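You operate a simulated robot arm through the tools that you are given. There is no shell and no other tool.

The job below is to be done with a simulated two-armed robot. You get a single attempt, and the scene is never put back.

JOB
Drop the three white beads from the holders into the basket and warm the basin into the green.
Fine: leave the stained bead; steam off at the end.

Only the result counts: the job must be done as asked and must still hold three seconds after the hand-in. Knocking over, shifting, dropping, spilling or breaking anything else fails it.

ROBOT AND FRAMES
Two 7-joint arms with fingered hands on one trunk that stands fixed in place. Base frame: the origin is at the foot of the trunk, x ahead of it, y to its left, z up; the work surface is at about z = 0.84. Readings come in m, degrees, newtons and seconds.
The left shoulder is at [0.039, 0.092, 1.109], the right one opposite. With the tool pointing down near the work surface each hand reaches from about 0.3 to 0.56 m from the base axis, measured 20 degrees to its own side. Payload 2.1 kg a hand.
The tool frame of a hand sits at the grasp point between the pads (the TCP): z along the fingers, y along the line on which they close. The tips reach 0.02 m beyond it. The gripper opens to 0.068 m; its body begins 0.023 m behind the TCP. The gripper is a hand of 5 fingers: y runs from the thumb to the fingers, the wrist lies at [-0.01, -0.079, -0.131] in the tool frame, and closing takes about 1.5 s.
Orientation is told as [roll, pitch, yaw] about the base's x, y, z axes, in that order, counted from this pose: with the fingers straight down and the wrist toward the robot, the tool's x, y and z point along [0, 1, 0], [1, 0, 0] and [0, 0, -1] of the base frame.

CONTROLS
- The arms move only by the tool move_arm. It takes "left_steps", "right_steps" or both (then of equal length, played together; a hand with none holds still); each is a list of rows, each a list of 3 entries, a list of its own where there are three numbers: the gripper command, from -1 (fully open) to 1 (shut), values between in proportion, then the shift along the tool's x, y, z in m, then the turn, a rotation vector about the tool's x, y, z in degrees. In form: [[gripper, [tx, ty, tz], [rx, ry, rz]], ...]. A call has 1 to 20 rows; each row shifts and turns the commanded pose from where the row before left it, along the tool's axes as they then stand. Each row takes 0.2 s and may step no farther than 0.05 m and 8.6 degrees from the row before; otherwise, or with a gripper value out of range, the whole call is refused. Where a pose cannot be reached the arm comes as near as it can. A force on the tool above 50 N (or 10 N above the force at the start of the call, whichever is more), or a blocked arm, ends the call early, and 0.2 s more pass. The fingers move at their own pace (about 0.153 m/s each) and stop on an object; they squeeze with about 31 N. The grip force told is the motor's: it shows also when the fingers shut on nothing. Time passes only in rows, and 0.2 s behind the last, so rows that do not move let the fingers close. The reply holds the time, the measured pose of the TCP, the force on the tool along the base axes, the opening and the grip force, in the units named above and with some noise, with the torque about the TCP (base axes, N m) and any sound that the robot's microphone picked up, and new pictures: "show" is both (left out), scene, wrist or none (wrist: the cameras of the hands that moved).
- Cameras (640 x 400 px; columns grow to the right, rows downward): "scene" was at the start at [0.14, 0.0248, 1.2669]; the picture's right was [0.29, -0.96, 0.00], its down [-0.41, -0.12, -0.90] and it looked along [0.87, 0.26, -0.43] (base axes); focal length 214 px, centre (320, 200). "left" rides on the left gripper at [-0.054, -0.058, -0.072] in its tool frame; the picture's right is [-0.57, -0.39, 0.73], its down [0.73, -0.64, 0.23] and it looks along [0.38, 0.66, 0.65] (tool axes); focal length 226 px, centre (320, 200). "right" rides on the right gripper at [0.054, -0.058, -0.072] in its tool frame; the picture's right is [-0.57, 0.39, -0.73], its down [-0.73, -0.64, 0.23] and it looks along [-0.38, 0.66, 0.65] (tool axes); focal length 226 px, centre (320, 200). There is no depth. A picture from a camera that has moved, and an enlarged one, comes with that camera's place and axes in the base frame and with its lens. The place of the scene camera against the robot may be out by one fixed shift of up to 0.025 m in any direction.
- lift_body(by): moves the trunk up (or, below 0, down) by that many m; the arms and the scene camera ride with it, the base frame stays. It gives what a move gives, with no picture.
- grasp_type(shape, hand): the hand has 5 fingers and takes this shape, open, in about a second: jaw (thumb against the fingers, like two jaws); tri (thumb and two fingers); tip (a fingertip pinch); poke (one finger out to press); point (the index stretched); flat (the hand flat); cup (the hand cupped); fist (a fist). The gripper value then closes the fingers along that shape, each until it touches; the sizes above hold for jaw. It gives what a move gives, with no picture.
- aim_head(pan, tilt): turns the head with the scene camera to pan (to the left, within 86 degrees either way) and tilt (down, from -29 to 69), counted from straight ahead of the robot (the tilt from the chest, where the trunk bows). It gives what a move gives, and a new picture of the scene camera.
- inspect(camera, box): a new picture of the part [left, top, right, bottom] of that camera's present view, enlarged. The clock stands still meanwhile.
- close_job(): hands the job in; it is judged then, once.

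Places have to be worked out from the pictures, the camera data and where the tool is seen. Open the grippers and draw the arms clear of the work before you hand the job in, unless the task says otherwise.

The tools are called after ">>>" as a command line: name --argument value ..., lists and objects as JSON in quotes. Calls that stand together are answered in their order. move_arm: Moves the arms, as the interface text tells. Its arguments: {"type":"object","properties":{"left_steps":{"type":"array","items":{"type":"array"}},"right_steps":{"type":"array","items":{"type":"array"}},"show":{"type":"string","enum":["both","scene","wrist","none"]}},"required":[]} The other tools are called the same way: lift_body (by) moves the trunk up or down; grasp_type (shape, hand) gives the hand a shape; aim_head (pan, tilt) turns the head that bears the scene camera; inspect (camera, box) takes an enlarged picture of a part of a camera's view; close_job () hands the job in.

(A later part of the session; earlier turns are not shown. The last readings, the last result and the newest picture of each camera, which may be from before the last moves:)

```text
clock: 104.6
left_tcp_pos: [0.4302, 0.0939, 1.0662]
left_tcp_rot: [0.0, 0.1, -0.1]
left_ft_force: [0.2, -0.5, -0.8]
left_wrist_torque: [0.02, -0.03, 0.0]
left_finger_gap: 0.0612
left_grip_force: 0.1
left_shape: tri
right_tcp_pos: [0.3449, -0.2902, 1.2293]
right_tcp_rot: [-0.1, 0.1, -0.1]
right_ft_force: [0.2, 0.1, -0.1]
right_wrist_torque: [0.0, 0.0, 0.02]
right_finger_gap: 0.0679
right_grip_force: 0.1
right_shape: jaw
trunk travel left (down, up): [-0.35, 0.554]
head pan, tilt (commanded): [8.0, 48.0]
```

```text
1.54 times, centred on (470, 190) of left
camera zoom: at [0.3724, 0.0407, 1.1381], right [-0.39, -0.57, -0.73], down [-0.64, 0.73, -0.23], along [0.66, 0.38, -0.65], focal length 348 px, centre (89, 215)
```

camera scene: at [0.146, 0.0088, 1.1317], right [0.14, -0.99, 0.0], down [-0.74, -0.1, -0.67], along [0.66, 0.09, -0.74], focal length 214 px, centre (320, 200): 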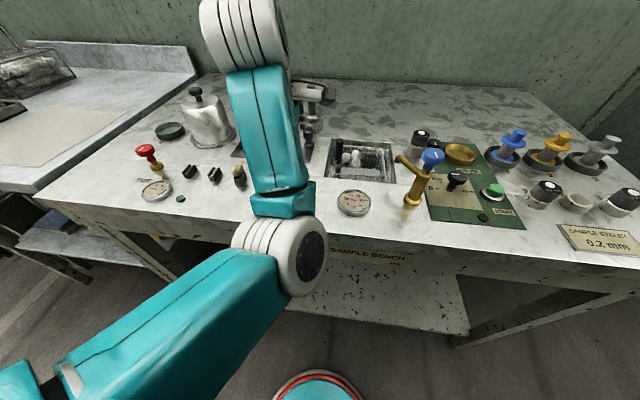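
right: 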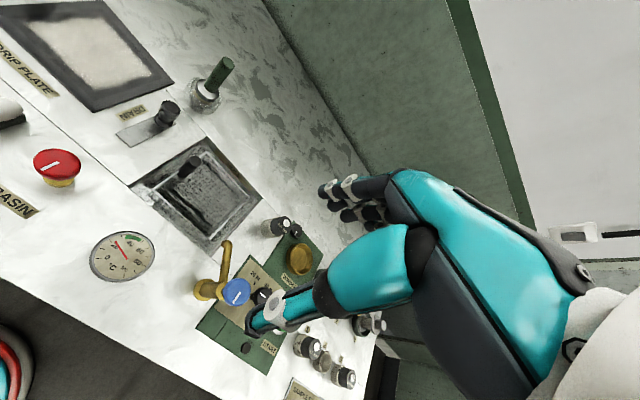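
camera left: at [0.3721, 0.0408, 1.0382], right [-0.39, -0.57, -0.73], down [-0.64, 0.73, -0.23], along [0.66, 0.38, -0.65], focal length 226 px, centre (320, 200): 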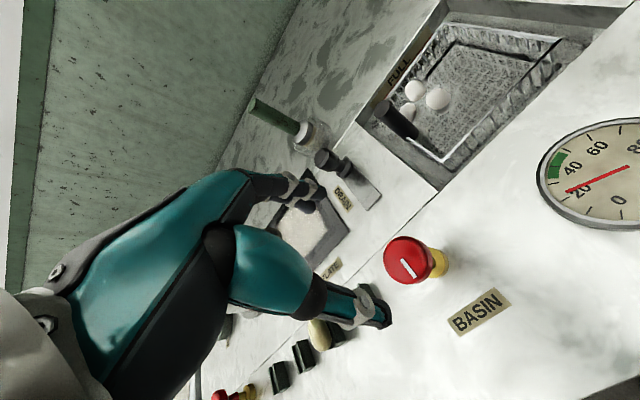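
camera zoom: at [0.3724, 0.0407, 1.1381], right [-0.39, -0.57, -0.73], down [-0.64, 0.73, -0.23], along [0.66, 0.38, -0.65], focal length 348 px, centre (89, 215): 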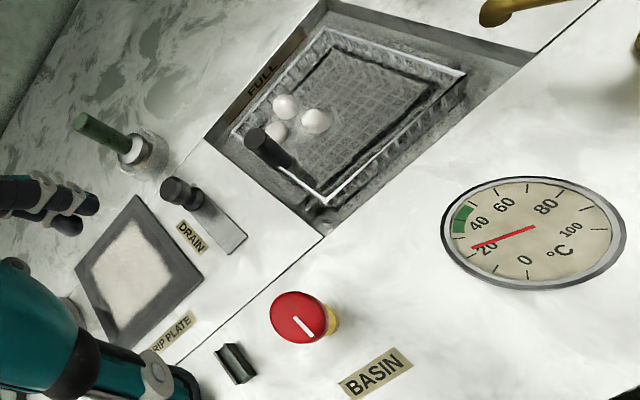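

The gauge has 10° ticks: needle near 23, green from about 33 to 48, so I aim for about 40. The knob is at about (0.4215, 0.0925), top z≈0.892, 30 mm wide. I come down over it to z≈0.955 and yaw to -40° so I can turn either way.

>>> move_arm --left_steps '[[-0.6, [-0.0005, -0.003, 0.037], [0, 0, 0]], [-0.6, [-0.0005, -0.003, 0.037], [0, 0, 0]], [-0.6, [-0.0004, -0.0027, 0.037], [0, 0, 0]], [-0.6, [0, 0, 0], [0, 0, 8]], [-0.6, [0, 0, 0], [0, 0, 8]], [-0.6, [0, 0, 0], [0, 0, 8]], [-0.6, [0, 0, 0], [0, 0, 8]], [-0.6, [0, 0, 0], [0, 0, 8]]]' --show "both"

>>> inspect --camera "left" --box '[240, 130, 440, 310]'

>>> inspect --camera "scene" --box '[250, 140, 350, 230]'

```text
clock: 106.4
left_tcp_pos: [0.4208, 0.0933, 0.9555]
left_tcp_rot: [-0.1, 0.0, -40.1]
left_ft_force: [0.8, 0.3, -1.4]
left_wrist_torque: [0.0, 0.0, 0.0]
left_finger_gap: 0.0547
left_grip_force: 0.0
left_shape: tri
right_tcp_pos: [0.3465, -0.2909, 1.2292]
right_tcp_rot: [0.1, 0.1, 0.0]
right_ft_force: [0.1, 0.4, -0.3]
right_wrist_torque: [-0.01, 0.01, -0.01]
right_finger_gap: 0.068
right_grip_force: 0.0
right_shape: jaw
trunk travel left (down, up): [-0.35, 0.554]
head pan, tilt (commanded): [8.0, 48.0]
camera scene: at [0.1299, 0.0089, 1.2326], right [0.14, -0.99, 0.0], down [-0.74, -0.1, -0.67], along [0.66, 0.09, -0.74], focal length 214 px, centre (320, 200)
camera left: at [0.3418, 0.0896, 1.0272], right [-0.66, -0.18, -0.73], down [-0.02, 0.97, -0.23], along [0.75, -0.14, -0.65], focal length 226 px, centre (320, 200)
```

scene: 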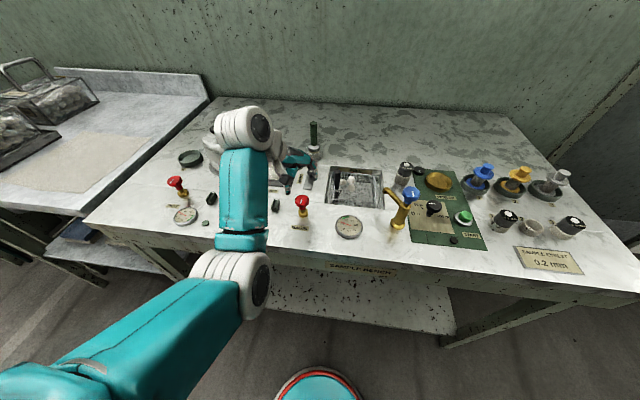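
left: 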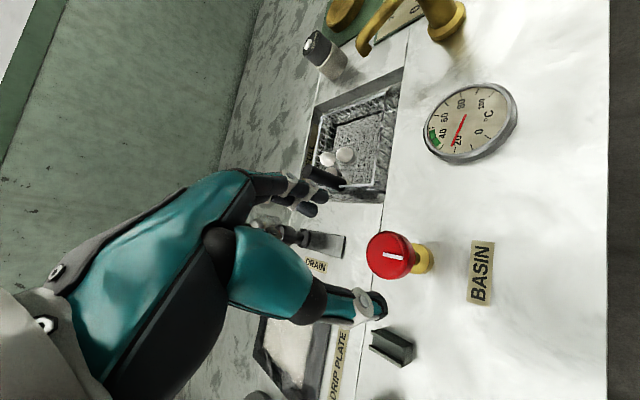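

```text
2.22 times, centred on (340, 220) of left
camera zoom: at [0.3418, 0.0896, 1.0272], right [-0.66, -0.18, -0.73], down [-0.02, 0.97, -0.23], along [0.75, -0.14, -0.65], focal length 502 px, centre (276, 156)
```

zoom: 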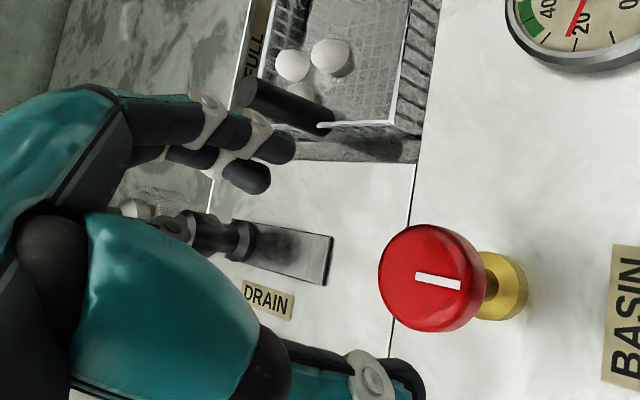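

```text
4.44 times, centred on (300, 185) of scene
camera zoom: at [0.1299, 0.0089, 1.2326], right [0.14, -0.99, 0.0], down [-0.74, -0.1, -0.67], along [0.66, 0.09, -0.74], focal length 953 px, centre (409, 267)
```

zoom: 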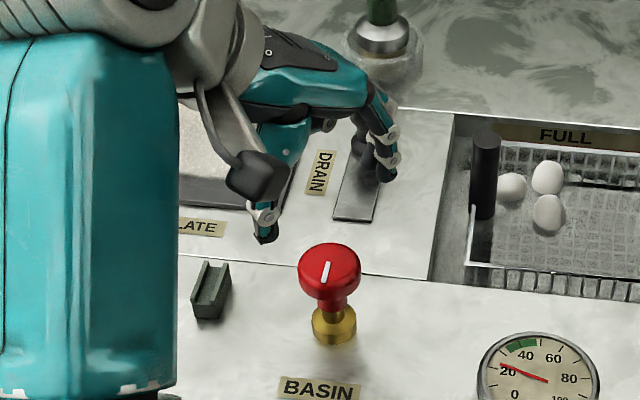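

The knob lies within about 2 mm of the TCP axis and both knob and gauge are visible. I descend to z≈0.897 and close tri on the knob's rim.

>>> move_arm --left_steps '[[-0.6, [0.001, -0.0015, 0.02], [0, 0, 0]], [-0.6, [0, 0, 0.02], [0, 0, 0]], [-0.5, [0, 0, 0.0185], [0, 0, 0]]]' --show "none"

>>> inspect --camera "left" --box '[240, 130, 440, 310]'

>>> inspect --camera "scene" --box '[260, 160, 340, 230]'

```text
clock: 107.2
left_tcp_pos: [0.4208, 0.0941, 0.8974]
left_tcp_rot: [0.0, 0.0, -40.0]
left_ft_force: [0.7, -0.7, -0.3]
left_wrist_torque: [0.0, -0.01, 0.01]
left_finger_gap: 0.0511
left_grip_force: 0.1
left_shape: tri
right_tcp_pos: [0.3461, -0.29, 1.2302]
right_tcp_rot: [0.0, 0.0, 0.0]
right_ft_force: [0.8, 0.2, -0.2]
right_wrist_torque: [-0.01, -0.01, -0.01]
right_finger_gap: 0.0678
right_grip_force: 0.1
right_shape: jaw
trunk travel left (down, up): [-0.35, 0.554]
head pan, tilt (commanded): [8.0, 48.0]
```

```text
2.22 times, centred on (340, 220) of left
camera zoom: at [0.3415, 0.0912, 0.969], right [-0.66, -0.19, -0.73], down [-0.02, 0.97, -0.23], along [0.75, -0.14, -0.65], focal length 502 px, centre (276, 156)
```

zoom: 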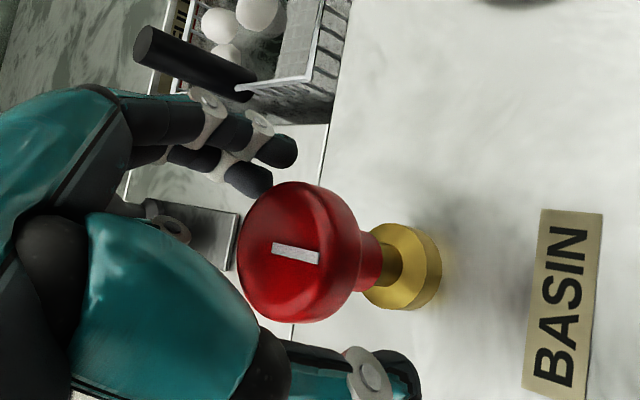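

```text
5.71 times, centred on (300, 195) of scene
camera zoom: at [0.1299, 0.0089, 1.2326], right [0.14, -0.99, 0.0], down [-0.74, -0.1, -0.67], along [0.66, 0.09, -0.74], focal length 1226 px, centre (434, 229)
```

zoom: 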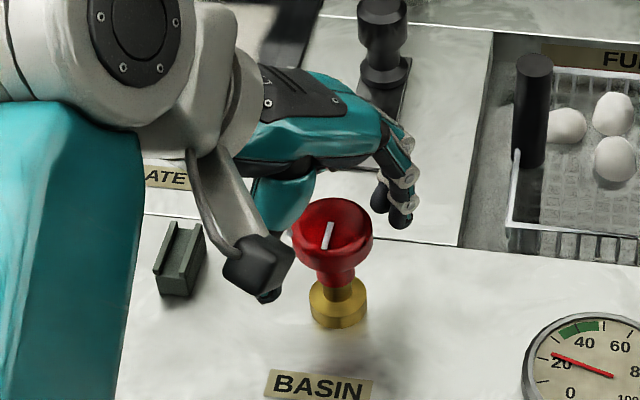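

The knob is centred within a millimetre, its disc at z 0.877–0.890. I close onto the rim in steps.

>>> move_arm --left_steps '[[-0.3, [0, 0, 0.0005], [0, 0, 0]], [-0.1, [0, 0, 0], [0, 0, 0]], [0.05, [0, 0, 0], [0, 0, 0]], [0.2, [0, 0, 0], [0, 0, 0]], [0.35, [0, 0, 0], [0, 0, 0]], [0.5, [0, 0, 0], [0, 0, 0]]]' --show "none"

>>> inspect --camera "left" --box '[240, 130, 440, 310]'

>>> inspect --camera "scene" --box '[280, 160, 380, 240]'

```text
clock: 108.6
left_tcp_pos: [0.4195, 0.0947, 0.8952]
left_tcp_rot: [-0.1, 0.3, -40.0]
left_ft_force: [-1.8, -3.9, -17.5]
left_wrist_torque: [0.02, 0.07, 0.04]
left_finger_gap: 0.0219
left_grip_force: 30.4
left_shape: tri
right_tcp_pos: [0.3458, -0.2904, 1.2303]
right_tcp_rot: [0.0, 0.1, 0.0]
right_ft_force: [0.9, -0.4, -0.1]
right_wrist_torque: [0.02, -0.01, -0.02]
right_finger_gap: 0.0679
right_grip_force: 0.0
right_shape: jaw
trunk travel left (down, up): [-0.35, 0.554]
head pan, tilt (commanded): [8.0, 48.0]
```

```text
2.22 times, centred on (340, 220) of left
camera zoom: at [0.342, 0.0908, 0.9672], right [-0.66, -0.18, -0.72], down [-0.02, 0.97, -0.23], along [0.75, -0.14, -0.65], focal length 502 px, centre (276, 156)
```

zoom: 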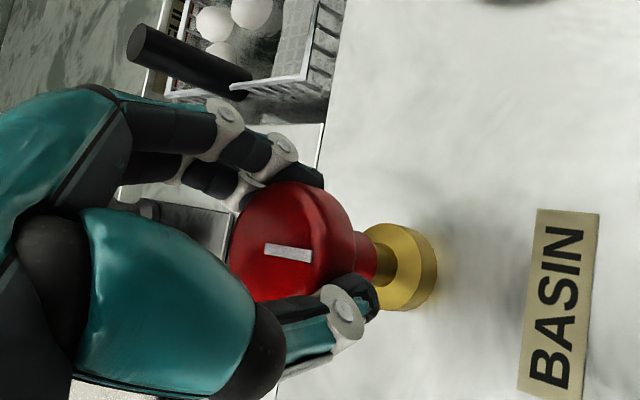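

```text
5.00 times, centred on (330, 200) of scene
camera zoom: at [0.1309, 0.0087, 1.2322], right [0.14, -0.99, 0.0], down [-0.74, -0.1, -0.67], along [0.66, 0.09, -0.74], focal length 1072 px, centre (270, 200)
```

zoom: 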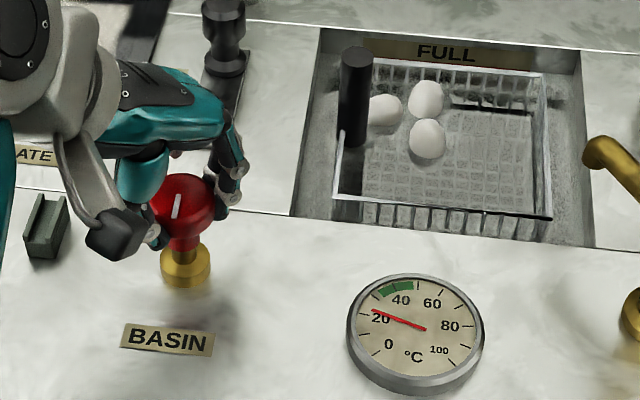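

The knob is gripped (30 N) with some downward pull on the hand. I ease down 1.5 mm and turn counter-clockwise 20° as a test, watching the mark.

>>> move_arm --left_steps '[[0.45, [0, 0, 0.0015], [0, 0, 0]], [0.45, [0, 0, 0], [0, 0, -5]], [0.45, [0, 0, 0], [0, 0, -5]], [0.45, [0, 0, 0], [0, 0, -5]], [0.45, [0, 0, 0], [0, 0, -5]]]' --show "none"

>>> inspect --camera "left" --box '[240, 130, 440, 310]'

>>> inspect --camera "scene" --box '[280, 160, 380, 240]'

```text
clock: 109.8
left_tcp_pos: [0.4216, 0.0925, 0.8948]
left_tcp_rot: [0.0, 0.1, -19.9]
left_ft_force: [1.7, -8.1, -16.7]
left_wrist_torque: [-0.04, 0.08, -0.05]
left_finger_gap: 0.0219
left_grip_force: 31.5
left_shape: tri
right_tcp_pos: [0.3475, -0.2919, 1.2293]
right_tcp_rot: [0.0, 0.1, 0.0]
right_ft_force: [0.9, 0.3, -0.4]
right_wrist_torque: [-0.01, 0.03, 0.0]
right_finger_gap: 0.0674
right_grip_force: 0.0
right_shape: jaw
trunk travel left (down, up): [-0.35, 0.554]
head pan, tilt (commanded): [8.0, 48.0]
```

```text
2.22 times, centred on (340, 220) of left
camera zoom: at [0.349, 0.0635, 0.9665], right [-0.56, -0.4, -0.73], down [-0.35, 0.91, -0.23], along [0.75, 0.13, -0.65], focal length 502 px, centre (276, 156)
```

zoom: 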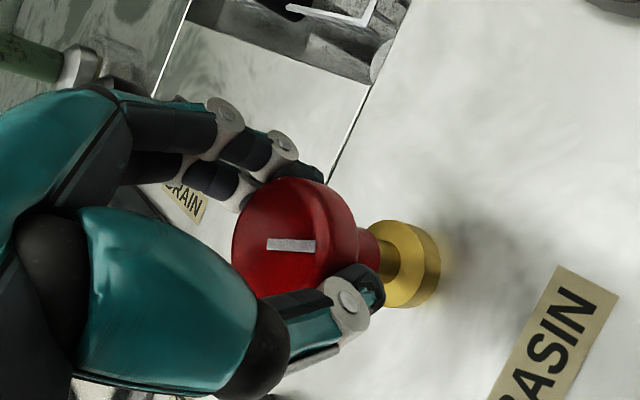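

```text
5.00 times, centred on (330, 200) of scene
camera zoom: at [0.1313, 0.008, 1.2324], right [0.14, -0.99, 0.0], down [-0.74, -0.1, -0.67], along [0.66, 0.09, -0.74], focal length 1072 px, centre (270, 200)
```

zoom: 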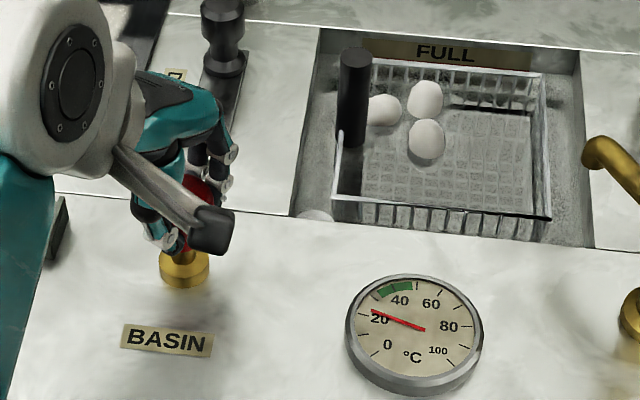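

The mark turned with the hand and a whitish puff (steam) appears at the basin's near-left corner, so counter-clockwise opens it. I turn 20° more and then watch the gauge.

>>> move_arm --left_steps '[[0.45, [0, 0, 0], [0, 0, -5]], [0.45, [0, 0, 0], [0, 0, -5]], [0.45, [0, 0, 0], [0, 0, -5]], [0.45, [0, 0, 0], [0, 0, -5]], [0.45, [0, 0, 0], [0, 0, 0]]]' --show "none"

>>> inspect --camera "scene" --box '[300, 150, 400, 240]'

>>> inspect --camera "left" --box '[240, 130, 440, 310]'

```text
clock: 111.0
left_tcp_pos: [0.4214, 0.0933, 0.8946]
left_tcp_rot: [0.0, 0.1, 0.1]
left_ft_force: [4.7, -9.6, -15.4]
left_wrist_torque: [-0.1, -0.01, -0.07]
left_finger_gap: 0.022
left_grip_force: 30.6
left_shape: tri
right_tcp_pos: [0.3474, -0.2915, 1.2296]
right_tcp_rot: [0.0, 0.1, 0.0]
right_ft_force: [-0.4, 0.2, 0.0]
right_wrist_torque: [0.02, -0.01, 0.0]
right_finger_gap: 0.0678
right_grip_force: 0.0
right_shape: jaw
trunk travel left (down, up): [-0.35, 0.554]
head pan, tilt (commanded): [8.0, 48.0]
```

```text
4.44 times, centred on (350, 195) of scene
camera zoom: at [0.1318, 0.008, 1.2324], right [0.14, -0.99, 0.0], down [-0.74, -0.1, -0.67], along [0.66, 0.09, -0.74], focal length 953 px, centre (187, 222)
```

zoom: 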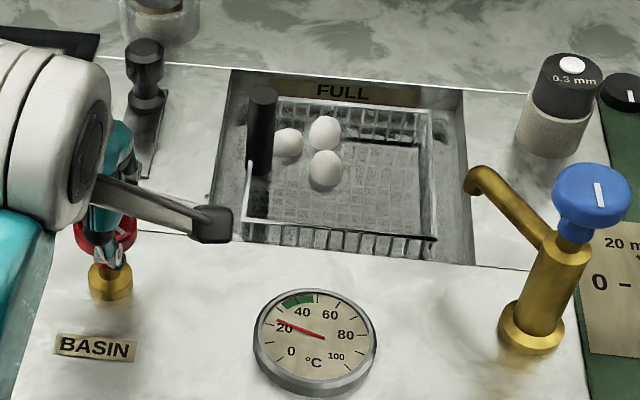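

```text
2.22 times, centred on (340, 220) of left
camera zoom: at [0.3643, 0.0406, 0.9662], right [-0.39, -0.57, -0.73], down [-0.64, 0.73, -0.23], along [0.66, 0.38, -0.65], focal length 502 px, centre (276, 156)
```

zoom: 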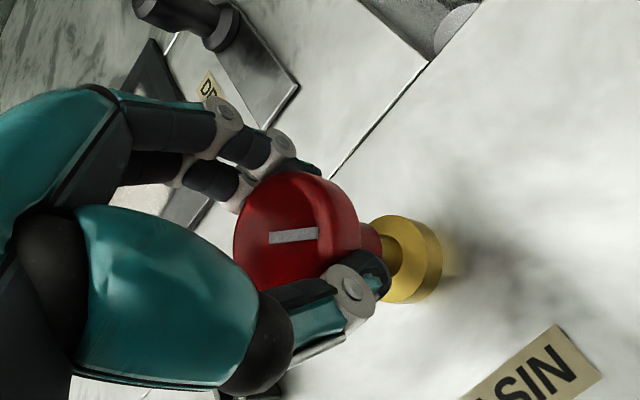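

The valve has turned about 40° and steam shows at the basin corner; the needle is still near 24. I hold for about 2 s and check the rise.

>>> move_arm --left_steps '[[0.45, [0, 0, 0], [0, 0, 0]], [0.45, [0, 0, 0], [0, 0, 0]], [0.45, [0, 0, 0], [0, 0, 0]], [0.45, [0, 0, 0], [0, 0, 0]], [0.45, [0, 0, 0], [0, 0, 0]], [0.45, [0, 0, 0], [0, 0, 0]], [0.45, [0, 0, 0], [0, 0, 0]], [0.45, [0, 0, 0], [0, 0, 0]]]' --show "none"

>>> inspect --camera "scene" --box '[325, 180, 385, 235]'

>>> inspect --camera "left" --box '[300, 60, 640, 320]'

```text
clock: 112.8
left_tcp_pos: [0.4219, 0.0942, 0.8944]
left_tcp_rot: [0.0, 0.1, 0.1]
left_ft_force: [4.8, -8.4, -15.1]
left_wrist_torque: [-0.09, -0.02, -0.04]
left_finger_gap: 0.0216
left_grip_force: 31.5
left_shape: tri
right_tcp_pos: [0.3475, -0.2907, 1.2293]
right_tcp_rot: [0.1, 0.0, 0.1]
right_ft_force: [0.2, -0.5, 0.3]
right_wrist_torque: [0.03, -0.03, -0.03]
right_finger_gap: 0.0677
right_grip_force: 0.0
right_shape: jaw
trunk travel left (down, up): [-0.35, 0.554]
head pan, tilt (commanded): [8.0, 48.0]
```

```text
7.27 times, centred on (355, 208) of scene
camera zoom: at [0.1317, 0.0081, 1.2324], right [0.14, -0.99, 0.0], down [-0.74, -0.1, -0.67], along [0.66, 0.09, -0.74], focal length 1560 px, centre (66, 146)
```

zoom: 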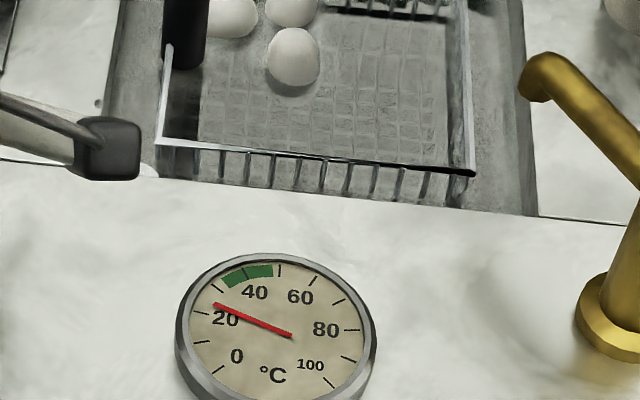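

```text
1.54 times, centred on (470, 190) of left
camera zoom: at [0.3642, 0.0407, 0.9662], right [-0.39, -0.57, -0.73], down [-0.64, 0.73, -0.23], along [0.66, 0.38, -0.65], focal length 348 px, centre (89, 215)
```

zoom: 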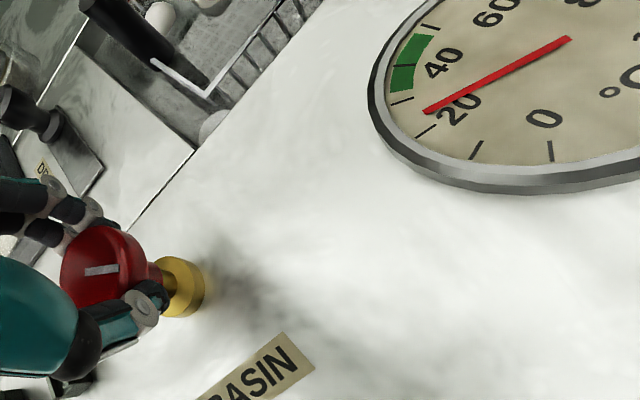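

The needle has risen to about 25.5, so it's heating at roughly 0.7 °/s. I hold 4 s more and read again.

>>> move_arm --left_steps '[[0.45, [0, 0, 0], [0, 0, 0]], [0.45, [0, 0, 0], [0, 0, 0]], [0.45, [0, 0, 0], [0, 0, 0]], [0.45, [0, 0, 0], [0, 0, 0]], [0.45, [0, 0, 0], [0, 0, 0]], [0.45, [0, 0, 0], [0, 0, 0]], [0.45, [0, 0, 0], [0, 0, 0]], [0.45, [0, 0, 0], [0, 0, 0]], [0.45, [0, 0, 0], [0, 0, 0]], [0.45, [0, 0, 0], [0, 0, 0]], [0.45, [0, 0, 0], [0, 0, 0]], [0.45, [0, 0, 0], [0, 0, 0]], [0.45, [0, 0, 0], [0, 0, 0]], [0.45, [0, 0, 0], [0, 0, 0]], [0.45, [0, 0, 0], [0, 0, 0]], [0.45, [0, 0, 0], [0, 0, 0]], [0.45, [0, 0, 0], [0, 0, 0]], [0.45, [0, 0, 0], [0, 0, 0]], [0.45, [0, 0, 0], [0, 0, 0]]]' --show "none"

>>> inspect --camera "scene" --box '[325, 180, 385, 235]'

>>> inspect --camera "left" --box '[300, 60, 640, 320]'

```text
clock: 116.8
left_tcp_pos: [0.4218, 0.0943, 0.8944]
left_tcp_rot: [0.0, 0.1, -0.1]
left_ft_force: [5.7, -7.4, -15.4]
left_wrist_torque: [-0.05, 0.0, -0.04]
left_finger_gap: 0.0217
left_grip_force: 30.5
left_shape: tri
right_tcp_pos: [0.3467, -0.2909, 1.2293]
right_tcp_rot: [0.0, 0.1, 0.0]
right_ft_force: [0.4, 0.0, -1.1]
right_wrist_torque: [-0.02, 0.0, 0.04]
right_finger_gap: 0.068
right_grip_force: 0.0
right_shape: jaw
trunk travel left (down, up): [-0.35, 0.554]
head pan, tilt (commanded): [8.0, 48.0]
```

```text
7.27 times, centred on (355, 208) of scene
camera zoom: at [0.1318, 0.0081, 1.2324], right [0.14, -0.99, 0.0], down [-0.74, -0.1, -0.67], along [0.66, 0.09, -0.74], focal length 1560 px, centre (66, 146)
```

zoom: 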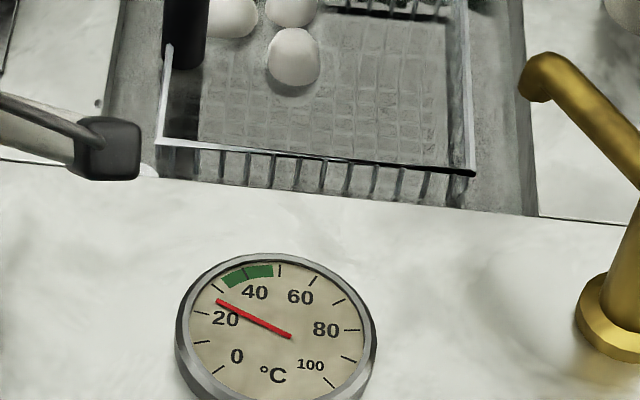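

```text
1.54 times, centred on (470, 190) of left
camera zoom: at [0.3642, 0.0407, 0.9662], right [-0.39, -0.57, -0.73], down [-0.64, 0.73, -0.23], along [0.66, 0.38, -0.65], focal length 348 px, centre (89, 215)
```

zoom: 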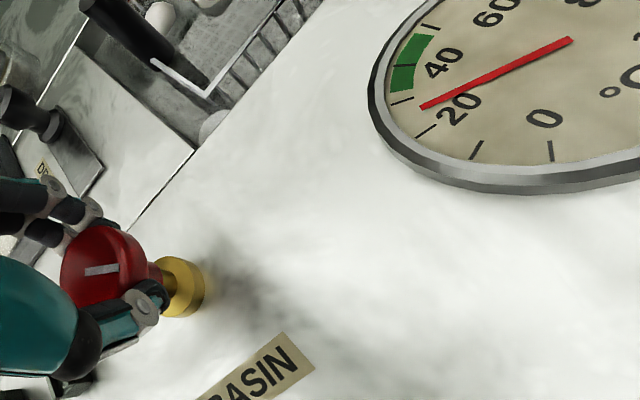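

It rises about 0.4 °/s (now ≈27). I open another 30° for a somewhat faster rise and keep watching.

>>> move_arm --left_steps '[[0.45, [0, 0, 0], [0, 0, -6]], [0.45, [0, 0, 0], [0, 0, -6]], [0.45, [0, 0, 0], [0, 0, -6]], [0.45, [0, 0, 0], [0, 0, -6]], [0.45, [0, 0, 0], [0, 0, -6]], [0.45, [0, 0, 0], [0, 0, 0]], [0.45, [0, 0, 0], [0, 0, 0]], [0.45, [0, 0, 0], [0, 0, 0]], [0.45, [0, 0, 0], [0, 0, 0]], [0.45, [0, 0, 0], [0, 0, 0]], [0.45, [0, 0, 0], [0, 0, 0]], [0.45, [0, 0, 0], [0, 0, 0]], [0.45, [0, 0, 0], [0, 0, 0]], [0.45, [0, 0, 0], [0, 0, 0]], [0.45, [0, 0, 0], [0, 0, 0]]]' --show "none"

>>> inspect --camera "scene" --box '[325, 180, 385, 235]'

>>> inspect --camera "left" --box '[240, 100, 480, 310]'

```text
clock: 120.0
left_tcp_pos: [0.4228, 0.0946, 0.8933]
left_tcp_rot: [0.1, 0.1, 29.9]
left_ft_force: [8.6, -5.9, -16.9]
left_wrist_torque: [-0.04, 0.02, -0.11]
left_finger_gap: 0.0212
left_grip_force: 31.3
left_shape: tri
right_tcp_pos: [0.3491, -0.2908, 1.2284]
right_tcp_rot: [0.0, 0.1, -0.1]
right_ft_force: [-0.6, 0.0, -0.6]
right_wrist_torque: [0.03, -0.04, -0.01]
right_finger_gap: 0.0679
right_grip_force: 0.0
right_shape: jaw
trunk travel left (down, up): [-0.35, 0.554]
head pan, tilt (commanded): [8.0, 48.0]
```

```text
7.27 times, centred on (355, 208) of scene
camera zoom: at [0.1321, 0.0084, 1.2324], right [0.14, -0.99, 0.0], down [-0.74, -0.1, -0.67], along [0.66, 0.09, -0.74], focal length 1560 px, centre (66, 146)
```

zoom: 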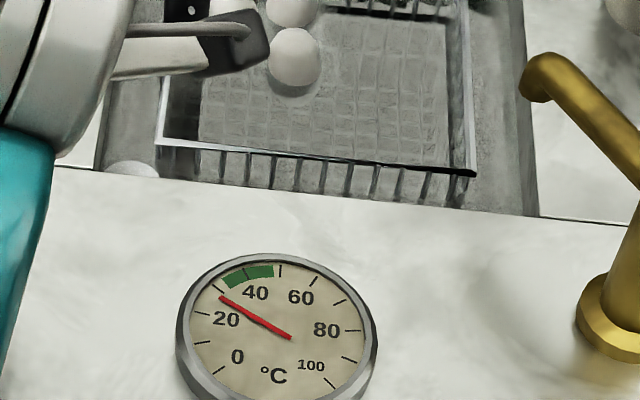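

```text
1.90 times, centred on (360, 205) of left
camera zoom: at [0.3997, 0.019, 0.9659], right [-0.05, -0.68, -0.73], down [-0.92, 0.31, -0.23], along [0.38, 0.66, -0.65], focal length 431 px, centre (244, 190)
```

zoom: 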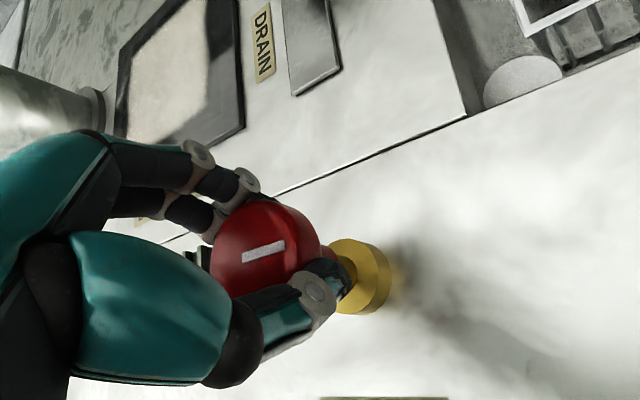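

Now about 29 and rising ~0.6 °/s. I hold another 4 s.

>>> move_arm --left_steps '[[0.45, [0, 0, 0], [0, 0, 0]], [0.45, [0, 0, 0], [0, 0, 0]], [0.45, [0, 0, 0], [0, 0, 0]], [0.45, [0, 0, 0], [0, 0, 0]], [0.45, [0, 0, 0], [0, 0, 0]], [0.45, [0, 0, 0], [0, 0, 0]], [0.45, [0, 0, 0], [0, 0, 0]], [0.45, [0, 0, 0], [0, 0, 0]], [0.45, [0, 0, 0], [0, 0, 0]], [0.45, [0, 0, 0], [0, 0, 0]], [0.45, [0, 0, 0], [0, 0, 0]], [0.45, [0, 0, 0], [0, 0, 0]], [0.45, [0, 0, 0], [0, 0, 0]], [0.45, [0, 0, 0], [0, 0, 0]], [0.45, [0, 0, 0], [0, 0, 0]], [0.45, [0, 0, 0], [0, 0, 0]], [0.45, [0, 0, 0], [0, 0, 0]], [0.45, [0, 0, 0], [0, 0, 0]], [0.45, [0, 0, 0], [0, 0, 0]]]' --show "none"

>>> inspect --camera "scene" --box '[325, 180, 385, 235]'

```text
clock: 124.0
left_tcp_pos: [0.4228, 0.0937, 0.8945]
left_tcp_rot: [0.1, 0.1, 30.0]
left_ft_force: [7.2, -5.5, -16.7]
left_wrist_torque: [-0.06, -0.01, -0.17]
left_finger_gap: 0.0208
left_grip_force: 31.3
left_shape: tri
right_tcp_pos: [0.3482, -0.2912, 1.2284]
right_tcp_rot: [0.0, 0.3, 0.0]
right_ft_force: [0.4, 0.0, 0.8]
right_wrist_torque: [0.0, 0.01, 0.0]
right_finger_gap: 0.0679
right_grip_force: 0.0
right_shape: jaw
trunk travel left (down, up): [-0.35, 0.554]
head pan, tilt (commanded): [8.0, 48.0]
```

```text
7.27 times, centred on (355, 208) of scene
camera zoom: at [0.1321, 0.0084, 1.2324], right [0.14, -0.99, 0.0], down [-0.74, -0.1, -0.67], along [0.66, 0.09, -0.74], focal length 1560 px, centre (66, 146)
```

zoom: 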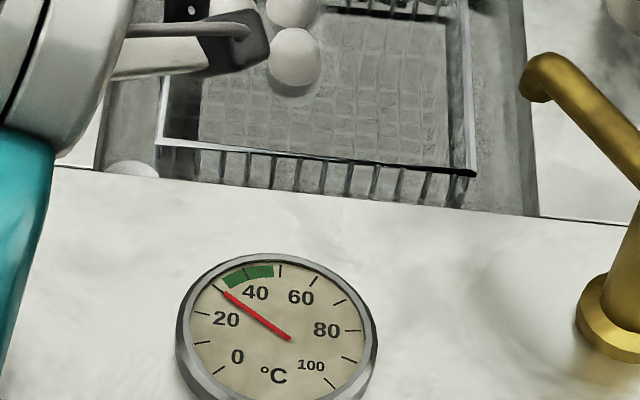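

About 31 now, climbing 0.5 °/s. I keep holding.

>>> move_arm --left_steps '[[0.45, [0, 0, 0], [0, 0, 0]], [0.45, [0, 0, 0], [0, 0, 0]], [0.45, [0, 0, 0], [0, 0, 0]], [0.45, [0, 0, 0], [0, 0, 0]], [0.45, [0, 0, 0], [0, 0, 0]], [0.45, [0, 0, 0], [0, 0, 0]], [0.45, [0, 0, 0], [0, 0, 0]], [0.45, [0, 0, 0], [0, 0, 0]], [0.45, [0, 0, 0], [0, 0, 0]], [0.45, [0, 0, 0], [0, 0, 0]], [0.45, [0, 0, 0], [0, 0, 0]], [0.45, [0, 0, 0], [0, 0, 0]], [0.45, [0, 0, 0], [0, 0, 0]], [0.45, [0, 0, 0], [0, 0, 0]], [0.45, [0, 0, 0], [0, 0, 0]], [0.45, [0, 0, 0], [0, 0, 0]], [0.45, [0, 0, 0], [0, 0, 0]], [0.45, [0, 0, 0], [0, 0, 0]], [0.45, [0, 0, 0], [0, 0, 0]], [0.45, [0, 0, 0], [0, 0, 0]]]' --show "none"

>>> inspect --camera "scene" --box '[325, 180, 385, 235]'

```text
clock: 128.2
left_tcp_pos: [0.4219, 0.0952, 0.8949]
left_tcp_rot: [0.1, 0.0, 30.0]
left_ft_force: [8.1, -5.6, -15.9]
left_wrist_torque: [-0.06, 0.01, -0.16]
left_finger_gap: 0.0211
left_grip_force: 31.2
left_shape: tri
right_tcp_pos: [0.3477, -0.2913, 1.2295]
right_tcp_rot: [0.0, 0.1, 0.0]
right_ft_force: [-0.8, -0.3, -1.3]
right_wrist_torque: [0.0, -0.01, 0.01]
right_finger_gap: 0.0679
right_grip_force: 0.0
right_shape: jaw
trunk travel left (down, up): [-0.35, 0.554]
head pan, tilt (commanded): [8.0, 48.0]
```

```text
7.27 times, centred on (355, 208) of scene
camera zoom: at [0.1321, 0.0084, 1.2324], right [0.14, -0.99, 0.0], down [-0.74, -0.1, -0.67], along [0.66, 0.09, -0.74], focal length 1560 px, centre (66, 146)
```

zoom: 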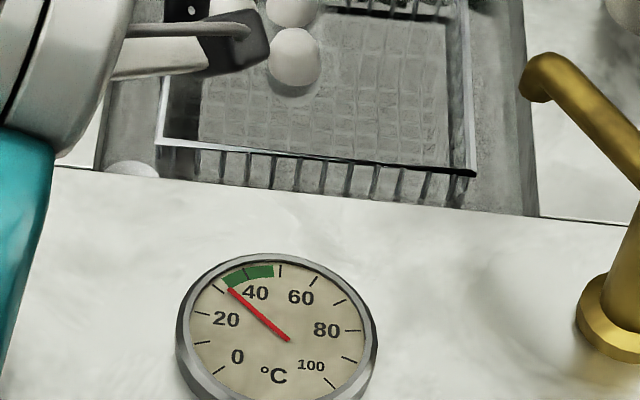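

About 33, just entering the green. I hold further toward the middle of the band.

>>> move_arm --left_steps '[[0.45, [0, 0, 0], [0, 0, 0]], [0.45, [0, 0, 0], [0, 0, 0]], [0.45, [0, 0, 0], [0, 0, 0]], [0.45, [0, 0, 0], [0, 0, 0]], [0.45, [0, 0, 0], [0, 0, 0]], [0.45, [0, 0, 0], [0, 0, 0]], [0.45, [0, 0, 0], [0, 0, 0]], [0.45, [0, 0, 0], [0, 0, 0]], [0.45, [0, 0, 0], [0, 0, 0]], [0.45, [0, 0, 0], [0, 0, 0]], [0.45, [0, 0, 0], [0, 0, 0]], [0.45, [0, 0, 0], [0, 0, 0]], [0.45, [0, 0, 0], [0, 0, 0]], [0.45, [0, 0, 0], [0, 0, 0]], [0.45, [0, 0, 0], [0, 0, 0]], [0.45, [0, 0, 0], [0, 0, 0]], [0.45, [0, 0, 0], [0, 0, 0]], [0.45, [0, 0, 0], [0, 0, 0]], [0.45, [0, 0, 0], [0, 0, 0]], [0.45, [0, 0, 0], [0, 0, 0]]]' --show "none"

>>> inspect --camera "scene" --box '[325, 180, 385, 235]'

```text
clock: 132.4
left_tcp_pos: [0.4222, 0.094, 0.8942]
left_tcp_rot: [0.0, 0.1, 30.1]
left_ft_force: [7.6, -5.1, -16.1]
left_wrist_torque: [-0.04, 0.01, -0.16]
left_finger_gap: 0.0209
left_grip_force: 30.9
left_shape: tri
right_tcp_pos: [0.3482, -0.2908, 1.2299]
right_tcp_rot: [0.0, 0.1, 0.0]
right_ft_force: [0.6, 0.5, 0.5]
right_wrist_torque: [0.03, -0.02, 0.01]
right_finger_gap: 0.0678
right_grip_force: 0.2
right_shape: jaw
trunk travel left (down, up): [-0.35, 0.554]
head pan, tilt (commanded): [8.0, 48.0]
```

```text
7.27 times, centred on (355, 208) of scene
camera zoom: at [0.1321, 0.0084, 1.2324], right [0.14, -0.99, 0.0], down [-0.74, -0.1, -0.67], along [0.66, 0.09, -0.74], focal length 1560 px, centre (66, 146)
```

zoom: 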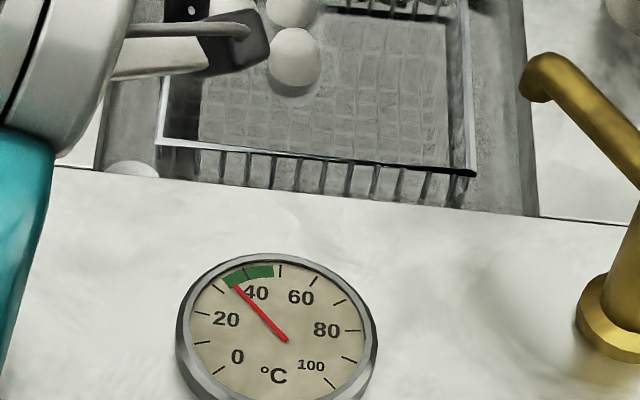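

About 35. I hold 4 s more before closing.

>>> move_arm --left_steps '[[0.45, [0, 0, 0], [0, 0, 0]], [0.45, [0, 0, 0], [0, 0, 0]], [0.45, [0, 0, 0], [0, 0, 0]], [0.45, [0, 0, 0], [0, 0, 0]], [0.45, [0, 0, 0], [0, 0, 0]], [0.45, [0, 0, 0], [0, 0, 0]], [0.45, [0, 0, 0], [0, 0, 0]], [0.45, [0, 0, 0], [0, 0, 0]], [0.45, [0, 0, 0], [0, 0, 0]], [0.45, [0, 0, 0], [0, 0, 0]], [0.45, [0, 0, 0], [0, 0, 0]], [0.45, [0, 0, 0], [0, 0, 0]], [0.45, [0, 0, 0], [0, 0, 0]], [0.45, [0, 0, 0], [0, 0, 0]], [0.45, [0, 0, 0], [0, 0, 0]], [0.45, [0, 0, 0], [0, 0, 0]], [0.45, [0, 0, 0], [0, 0, 0]], [0.45, [0, 0, 0], [0, 0, 0]], [0.45, [0, 0, 0], [0, 0, 0]], [0.45, [0, 0, 0], [0, 0, 0]]]' --show "none"

>>> inspect --camera "scene" --box '[325, 180, 385, 235]'

>>> inspect --camera "left" --box '[240, 100, 480, 310]'

```text
clock: 136.6
left_tcp_pos: [0.4224, 0.0945, 0.8948]
left_tcp_rot: [0.1, 0.0, 30.1]
left_ft_force: [8.0, -5.4, -16.8]
left_wrist_torque: [-0.07, 0.01, -0.1]
left_finger_gap: 0.0212
left_grip_force: 30.9
left_shape: tri
right_tcp_pos: [0.3475, -0.2917, 1.2294]
right_tcp_rot: [0.0, 0.2, 0.0]
right_ft_force: [-0.5, -0.3, -0.5]
right_wrist_torque: [-0.02, -0.01, -0.03]
right_finger_gap: 0.0674
right_grip_force: 0.0
right_shape: jaw
trunk travel left (down, up): [-0.35, 0.554]
head pan, tilt (commanded): [8.0, 48.0]
```

```text
7.27 times, centred on (355, 208) of scene
camera zoom: at [0.1321, 0.0084, 1.2324], right [0.14, -0.99, 0.0], down [-0.74, -0.1, -0.67], along [0.66, 0.09, -0.74], focal length 1560 px, centre (66, 146)
```

zoom: 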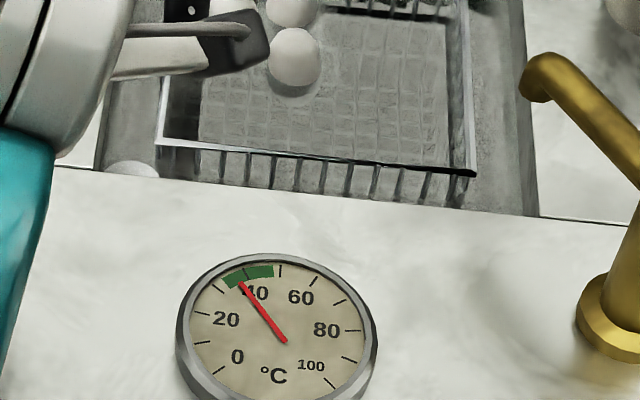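

```text
1.90 times, centred on (360, 205) of left
camera zoom: at [0.3997, 0.019, 0.9659], right [-0.05, -0.68, -0.73], down [-0.92, 0.31, -0.23], along [0.38, 0.66, -0.65], focal length 431 px, centre (244, 190)
```

zoom: 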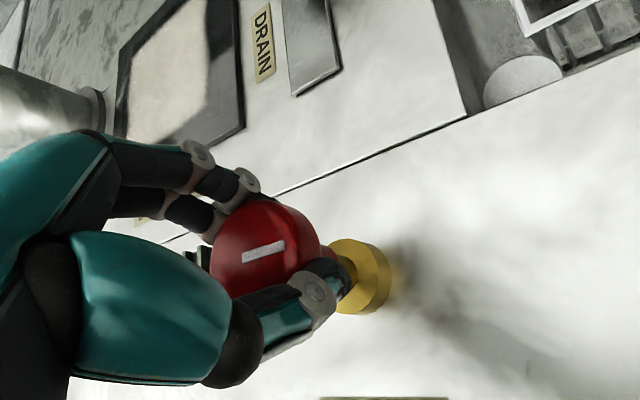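

About 38, well inside the green. I now turn clockwise back by 70° to shut the steam.

>>> move_arm --left_steps '[[0.45, [0, 0, 0], [0, 0, 8]], [0.45, [0, 0, 0], [0, 0, 8]], [0.45, [0, 0, 0], [0, 0, 8]], [0.45, [0, 0, 0], [0, 0, 8]], [0.45, [0, 0, 0], [0, 0, 8]], [0.45, [0, 0, 0], [0, 0, 8]], [0.45, [0, 0, 0], [0, 0, 8]], [0.45, [0, 0, 0], [0, 0, 8]], [0.45, [0, 0, 0], [0, 0, 6]]]' --show "none"

>>> inspect --camera "left" --box '[240, 130, 440, 310]'

>>> inspect --camera "scene" --box '[280, 150, 390, 240]'

```text
clock: 138.6
left_tcp_pos: [0.4213, 0.0955, 0.8938]
left_tcp_rot: [-0.1, 0.1, -40.1]
left_ft_force: [1.7, 6.5, -22.0]
left_wrist_torque: [0.19, 0.07, 0.05]
left_finger_gap: 0.0191
left_grip_force: 31.4
left_shape: tri
right_tcp_pos: [0.3475, -0.2884, 1.23]
right_tcp_rot: [-0.1, 0.1, 0.0]
right_ft_force: [-1.1, -0.1, 0.1]
right_wrist_torque: [0.0, 0.01, -0.01]
right_finger_gap: 0.0676
right_grip_force: 0.1
right_shape: jaw
trunk travel left (down, up): [-0.35, 0.554]
head pan, tilt (commanded): [8.0, 48.0]
```

```text
2.22 times, centred on (340, 220) of left
camera zoom: at [0.343, 0.0925, 0.9657], right [-0.66, -0.18, -0.73], down [-0.02, 0.97, -0.23], along [0.75, -0.14, -0.65], focal length 502 px, centre (276, 156)
```

zoom: 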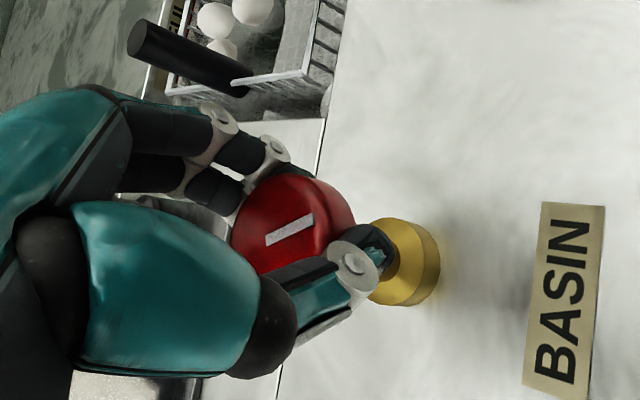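

```text
4.44 times, centred on (335, 195) of scene
camera zoom: at [0.1316, 0.0101, 1.2324], right [0.14, -0.99, 0.0], down [-0.74, -0.1, -0.67], along [0.66, 0.09, -0.74], focal length 953 px, centre (253, 222)
```

zoom: 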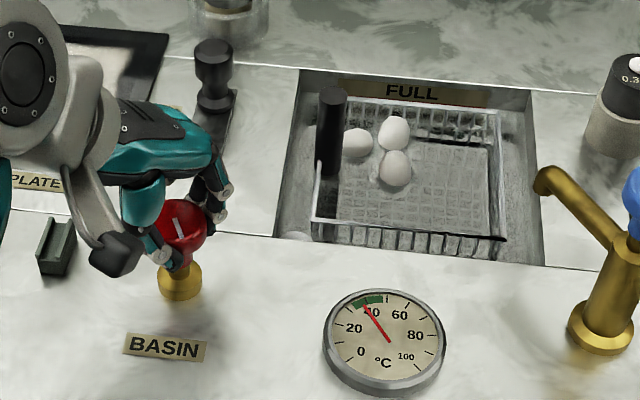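

The mark still stands roughly 40° counter-clockwise of its start (hand slipped on the knob), so steam is not fully off. I keep turning clockwise another 40°.

>>> move_arm --left_steps '[[0.6, [0, 0, 0], [0, 0, 0]], [0.6, [0, 0, 0], [0, 0, 8]], [0.6, [0, 0, 0], [0, 0, 8]], [0.6, [0, 0, 0], [0, 0, 8]], [0.6, [0, 0, 0], [0, 0, 8]], [0.6, [0, 0, 0], [0, 0, 8]]]' --show "none"

>>> inspect --camera "scene" --box '[280, 150, 390, 240]'

>>> inspect --camera "left" --box '[240, 130, 440, 310]'

```text
clock: 140.0
left_tcp_pos: [0.4242, 0.0923, 0.8943]
left_tcp_rot: [-0.1, -0.1, -80.2]
left_ft_force: [16.0, -10.8, -22.2]
left_wrist_torque: [0.07, -0.09, 0.12]
left_finger_gap: 0.0083
left_grip_force: 31.5
left_shape: tri
right_tcp_pos: [0.3507, -0.2944, 1.2275]
right_tcp_rot: [0.1, 0.3, 0.0]
right_ft_force: [-0.1, -0.7, 0.2]
right_wrist_torque: [-0.01, 0.0, -0.01]
right_finger_gap: 0.0676
right_grip_force: 0.0
right_shape: jaw
trunk travel left (down, up): [-0.35, 0.554]
head pan, tilt (commanded): [8.0, 48.0]
```

```text
4.44 times, centred on (335, 195) of scene
camera zoom: at [0.1344, 0.0065, 1.2321], right [0.14, -0.99, 0.0], down [-0.74, -0.1, -0.67], along [0.66, 0.09, -0.75], focal length 953 px, centre (253, 222)
```

zoom: 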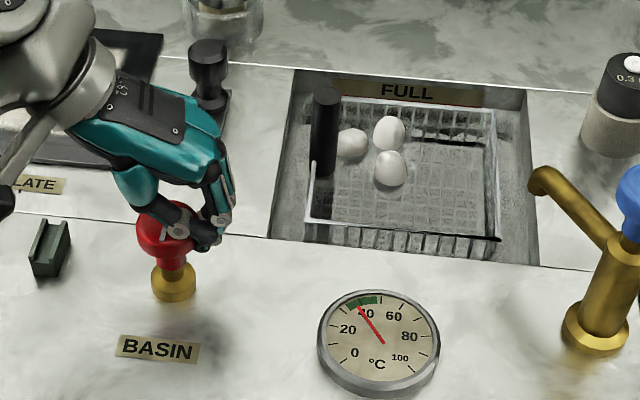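

```text
2.22 times, centred on (340, 220) of left
camera zoom: at [0.3614, 0.1407, 0.9658], right [-0.62, 0.28, -0.73], down [0.61, 0.76, -0.23], along [0.48, -0.59, -0.65], focal length 502 px, centre (276, 156)
```

zoom: 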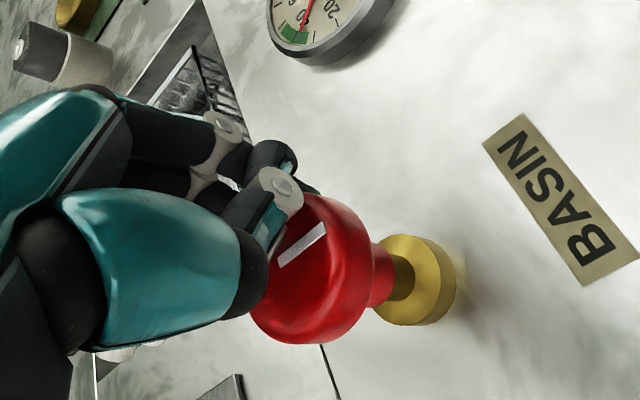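

The fingers slipped off, but the mark again lies along x — its original closed direction — and the steam dome has gone from the basin corner. I open the hand, lift clear and check knob, steam and gauge.

>>> move_arm --left_steps '[[0.3, [0, 0, 0], [0, 0, 0]], [-0.2, [0, 0, 0], [0, 0, 0]], [-0.6, [0, 0, 0], [0, 0, 0]], [-0.6, [0, 0, -0.03], [0, 0, 0]], [-0.6, [0, 0, -0.03], [0, 0, 0]]]' --show "none"

>>> inspect --camera "scene" --box '[280, 150, 390, 240]'

>>> inspect --camera "left" --box '[240, 60, 520, 310]'

```text
clock: 141.2
left_tcp_pos: [0.4205, 0.0956, 0.9547]
left_tcp_rot: [-0.1, 0.0, -79.9]
left_ft_force: [0.2, 0.7, -0.9]
left_wrist_torque: [0.0, 0.01, 0.0]
left_finger_gap: 0.0541
left_grip_force: 0.1
left_shape: tri
right_tcp_pos: [0.3452, -0.289, 1.2295]
right_tcp_rot: [0.0, 0.1, -0.1]
right_ft_force: [0.8, 0.0, -0.3]
right_wrist_torque: [-0.04, -0.02, 0.0]
right_finger_gap: 0.0678
right_grip_force: 0.0
right_shape: jaw
trunk travel left (down, up): [-0.35, 0.554]
head pan, tilt (commanded): [8.0, 48.0]
```

```text
4.44 times, centred on (335, 195) of scene
camera zoom: at [0.13, 0.0092, 1.2326], right [0.14, -0.99, 0.0], down [-0.74, -0.1, -0.67], along [0.66, 0.09, -0.74], focal length 953 px, centre (253, 222)
```

zoom: 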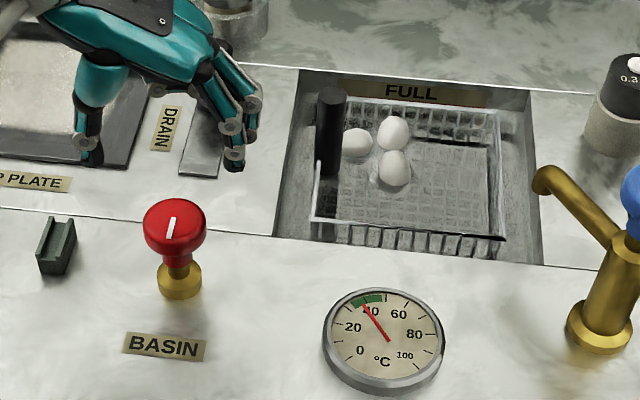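

```text
1.60 times, centred on (380, 185) of left
camera zoom: at [0.3572, 0.1445, 1.0264], right [-0.63, 0.28, -0.73], down [0.61, 0.76, -0.23], along [0.49, -0.59, -0.65], focal length 362 px, centre (224, 224)
```

zoom: 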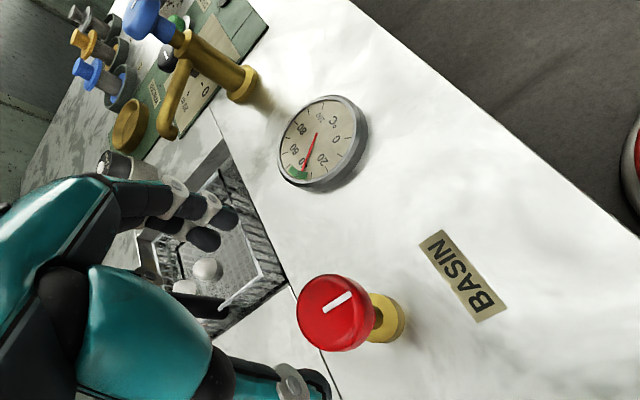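

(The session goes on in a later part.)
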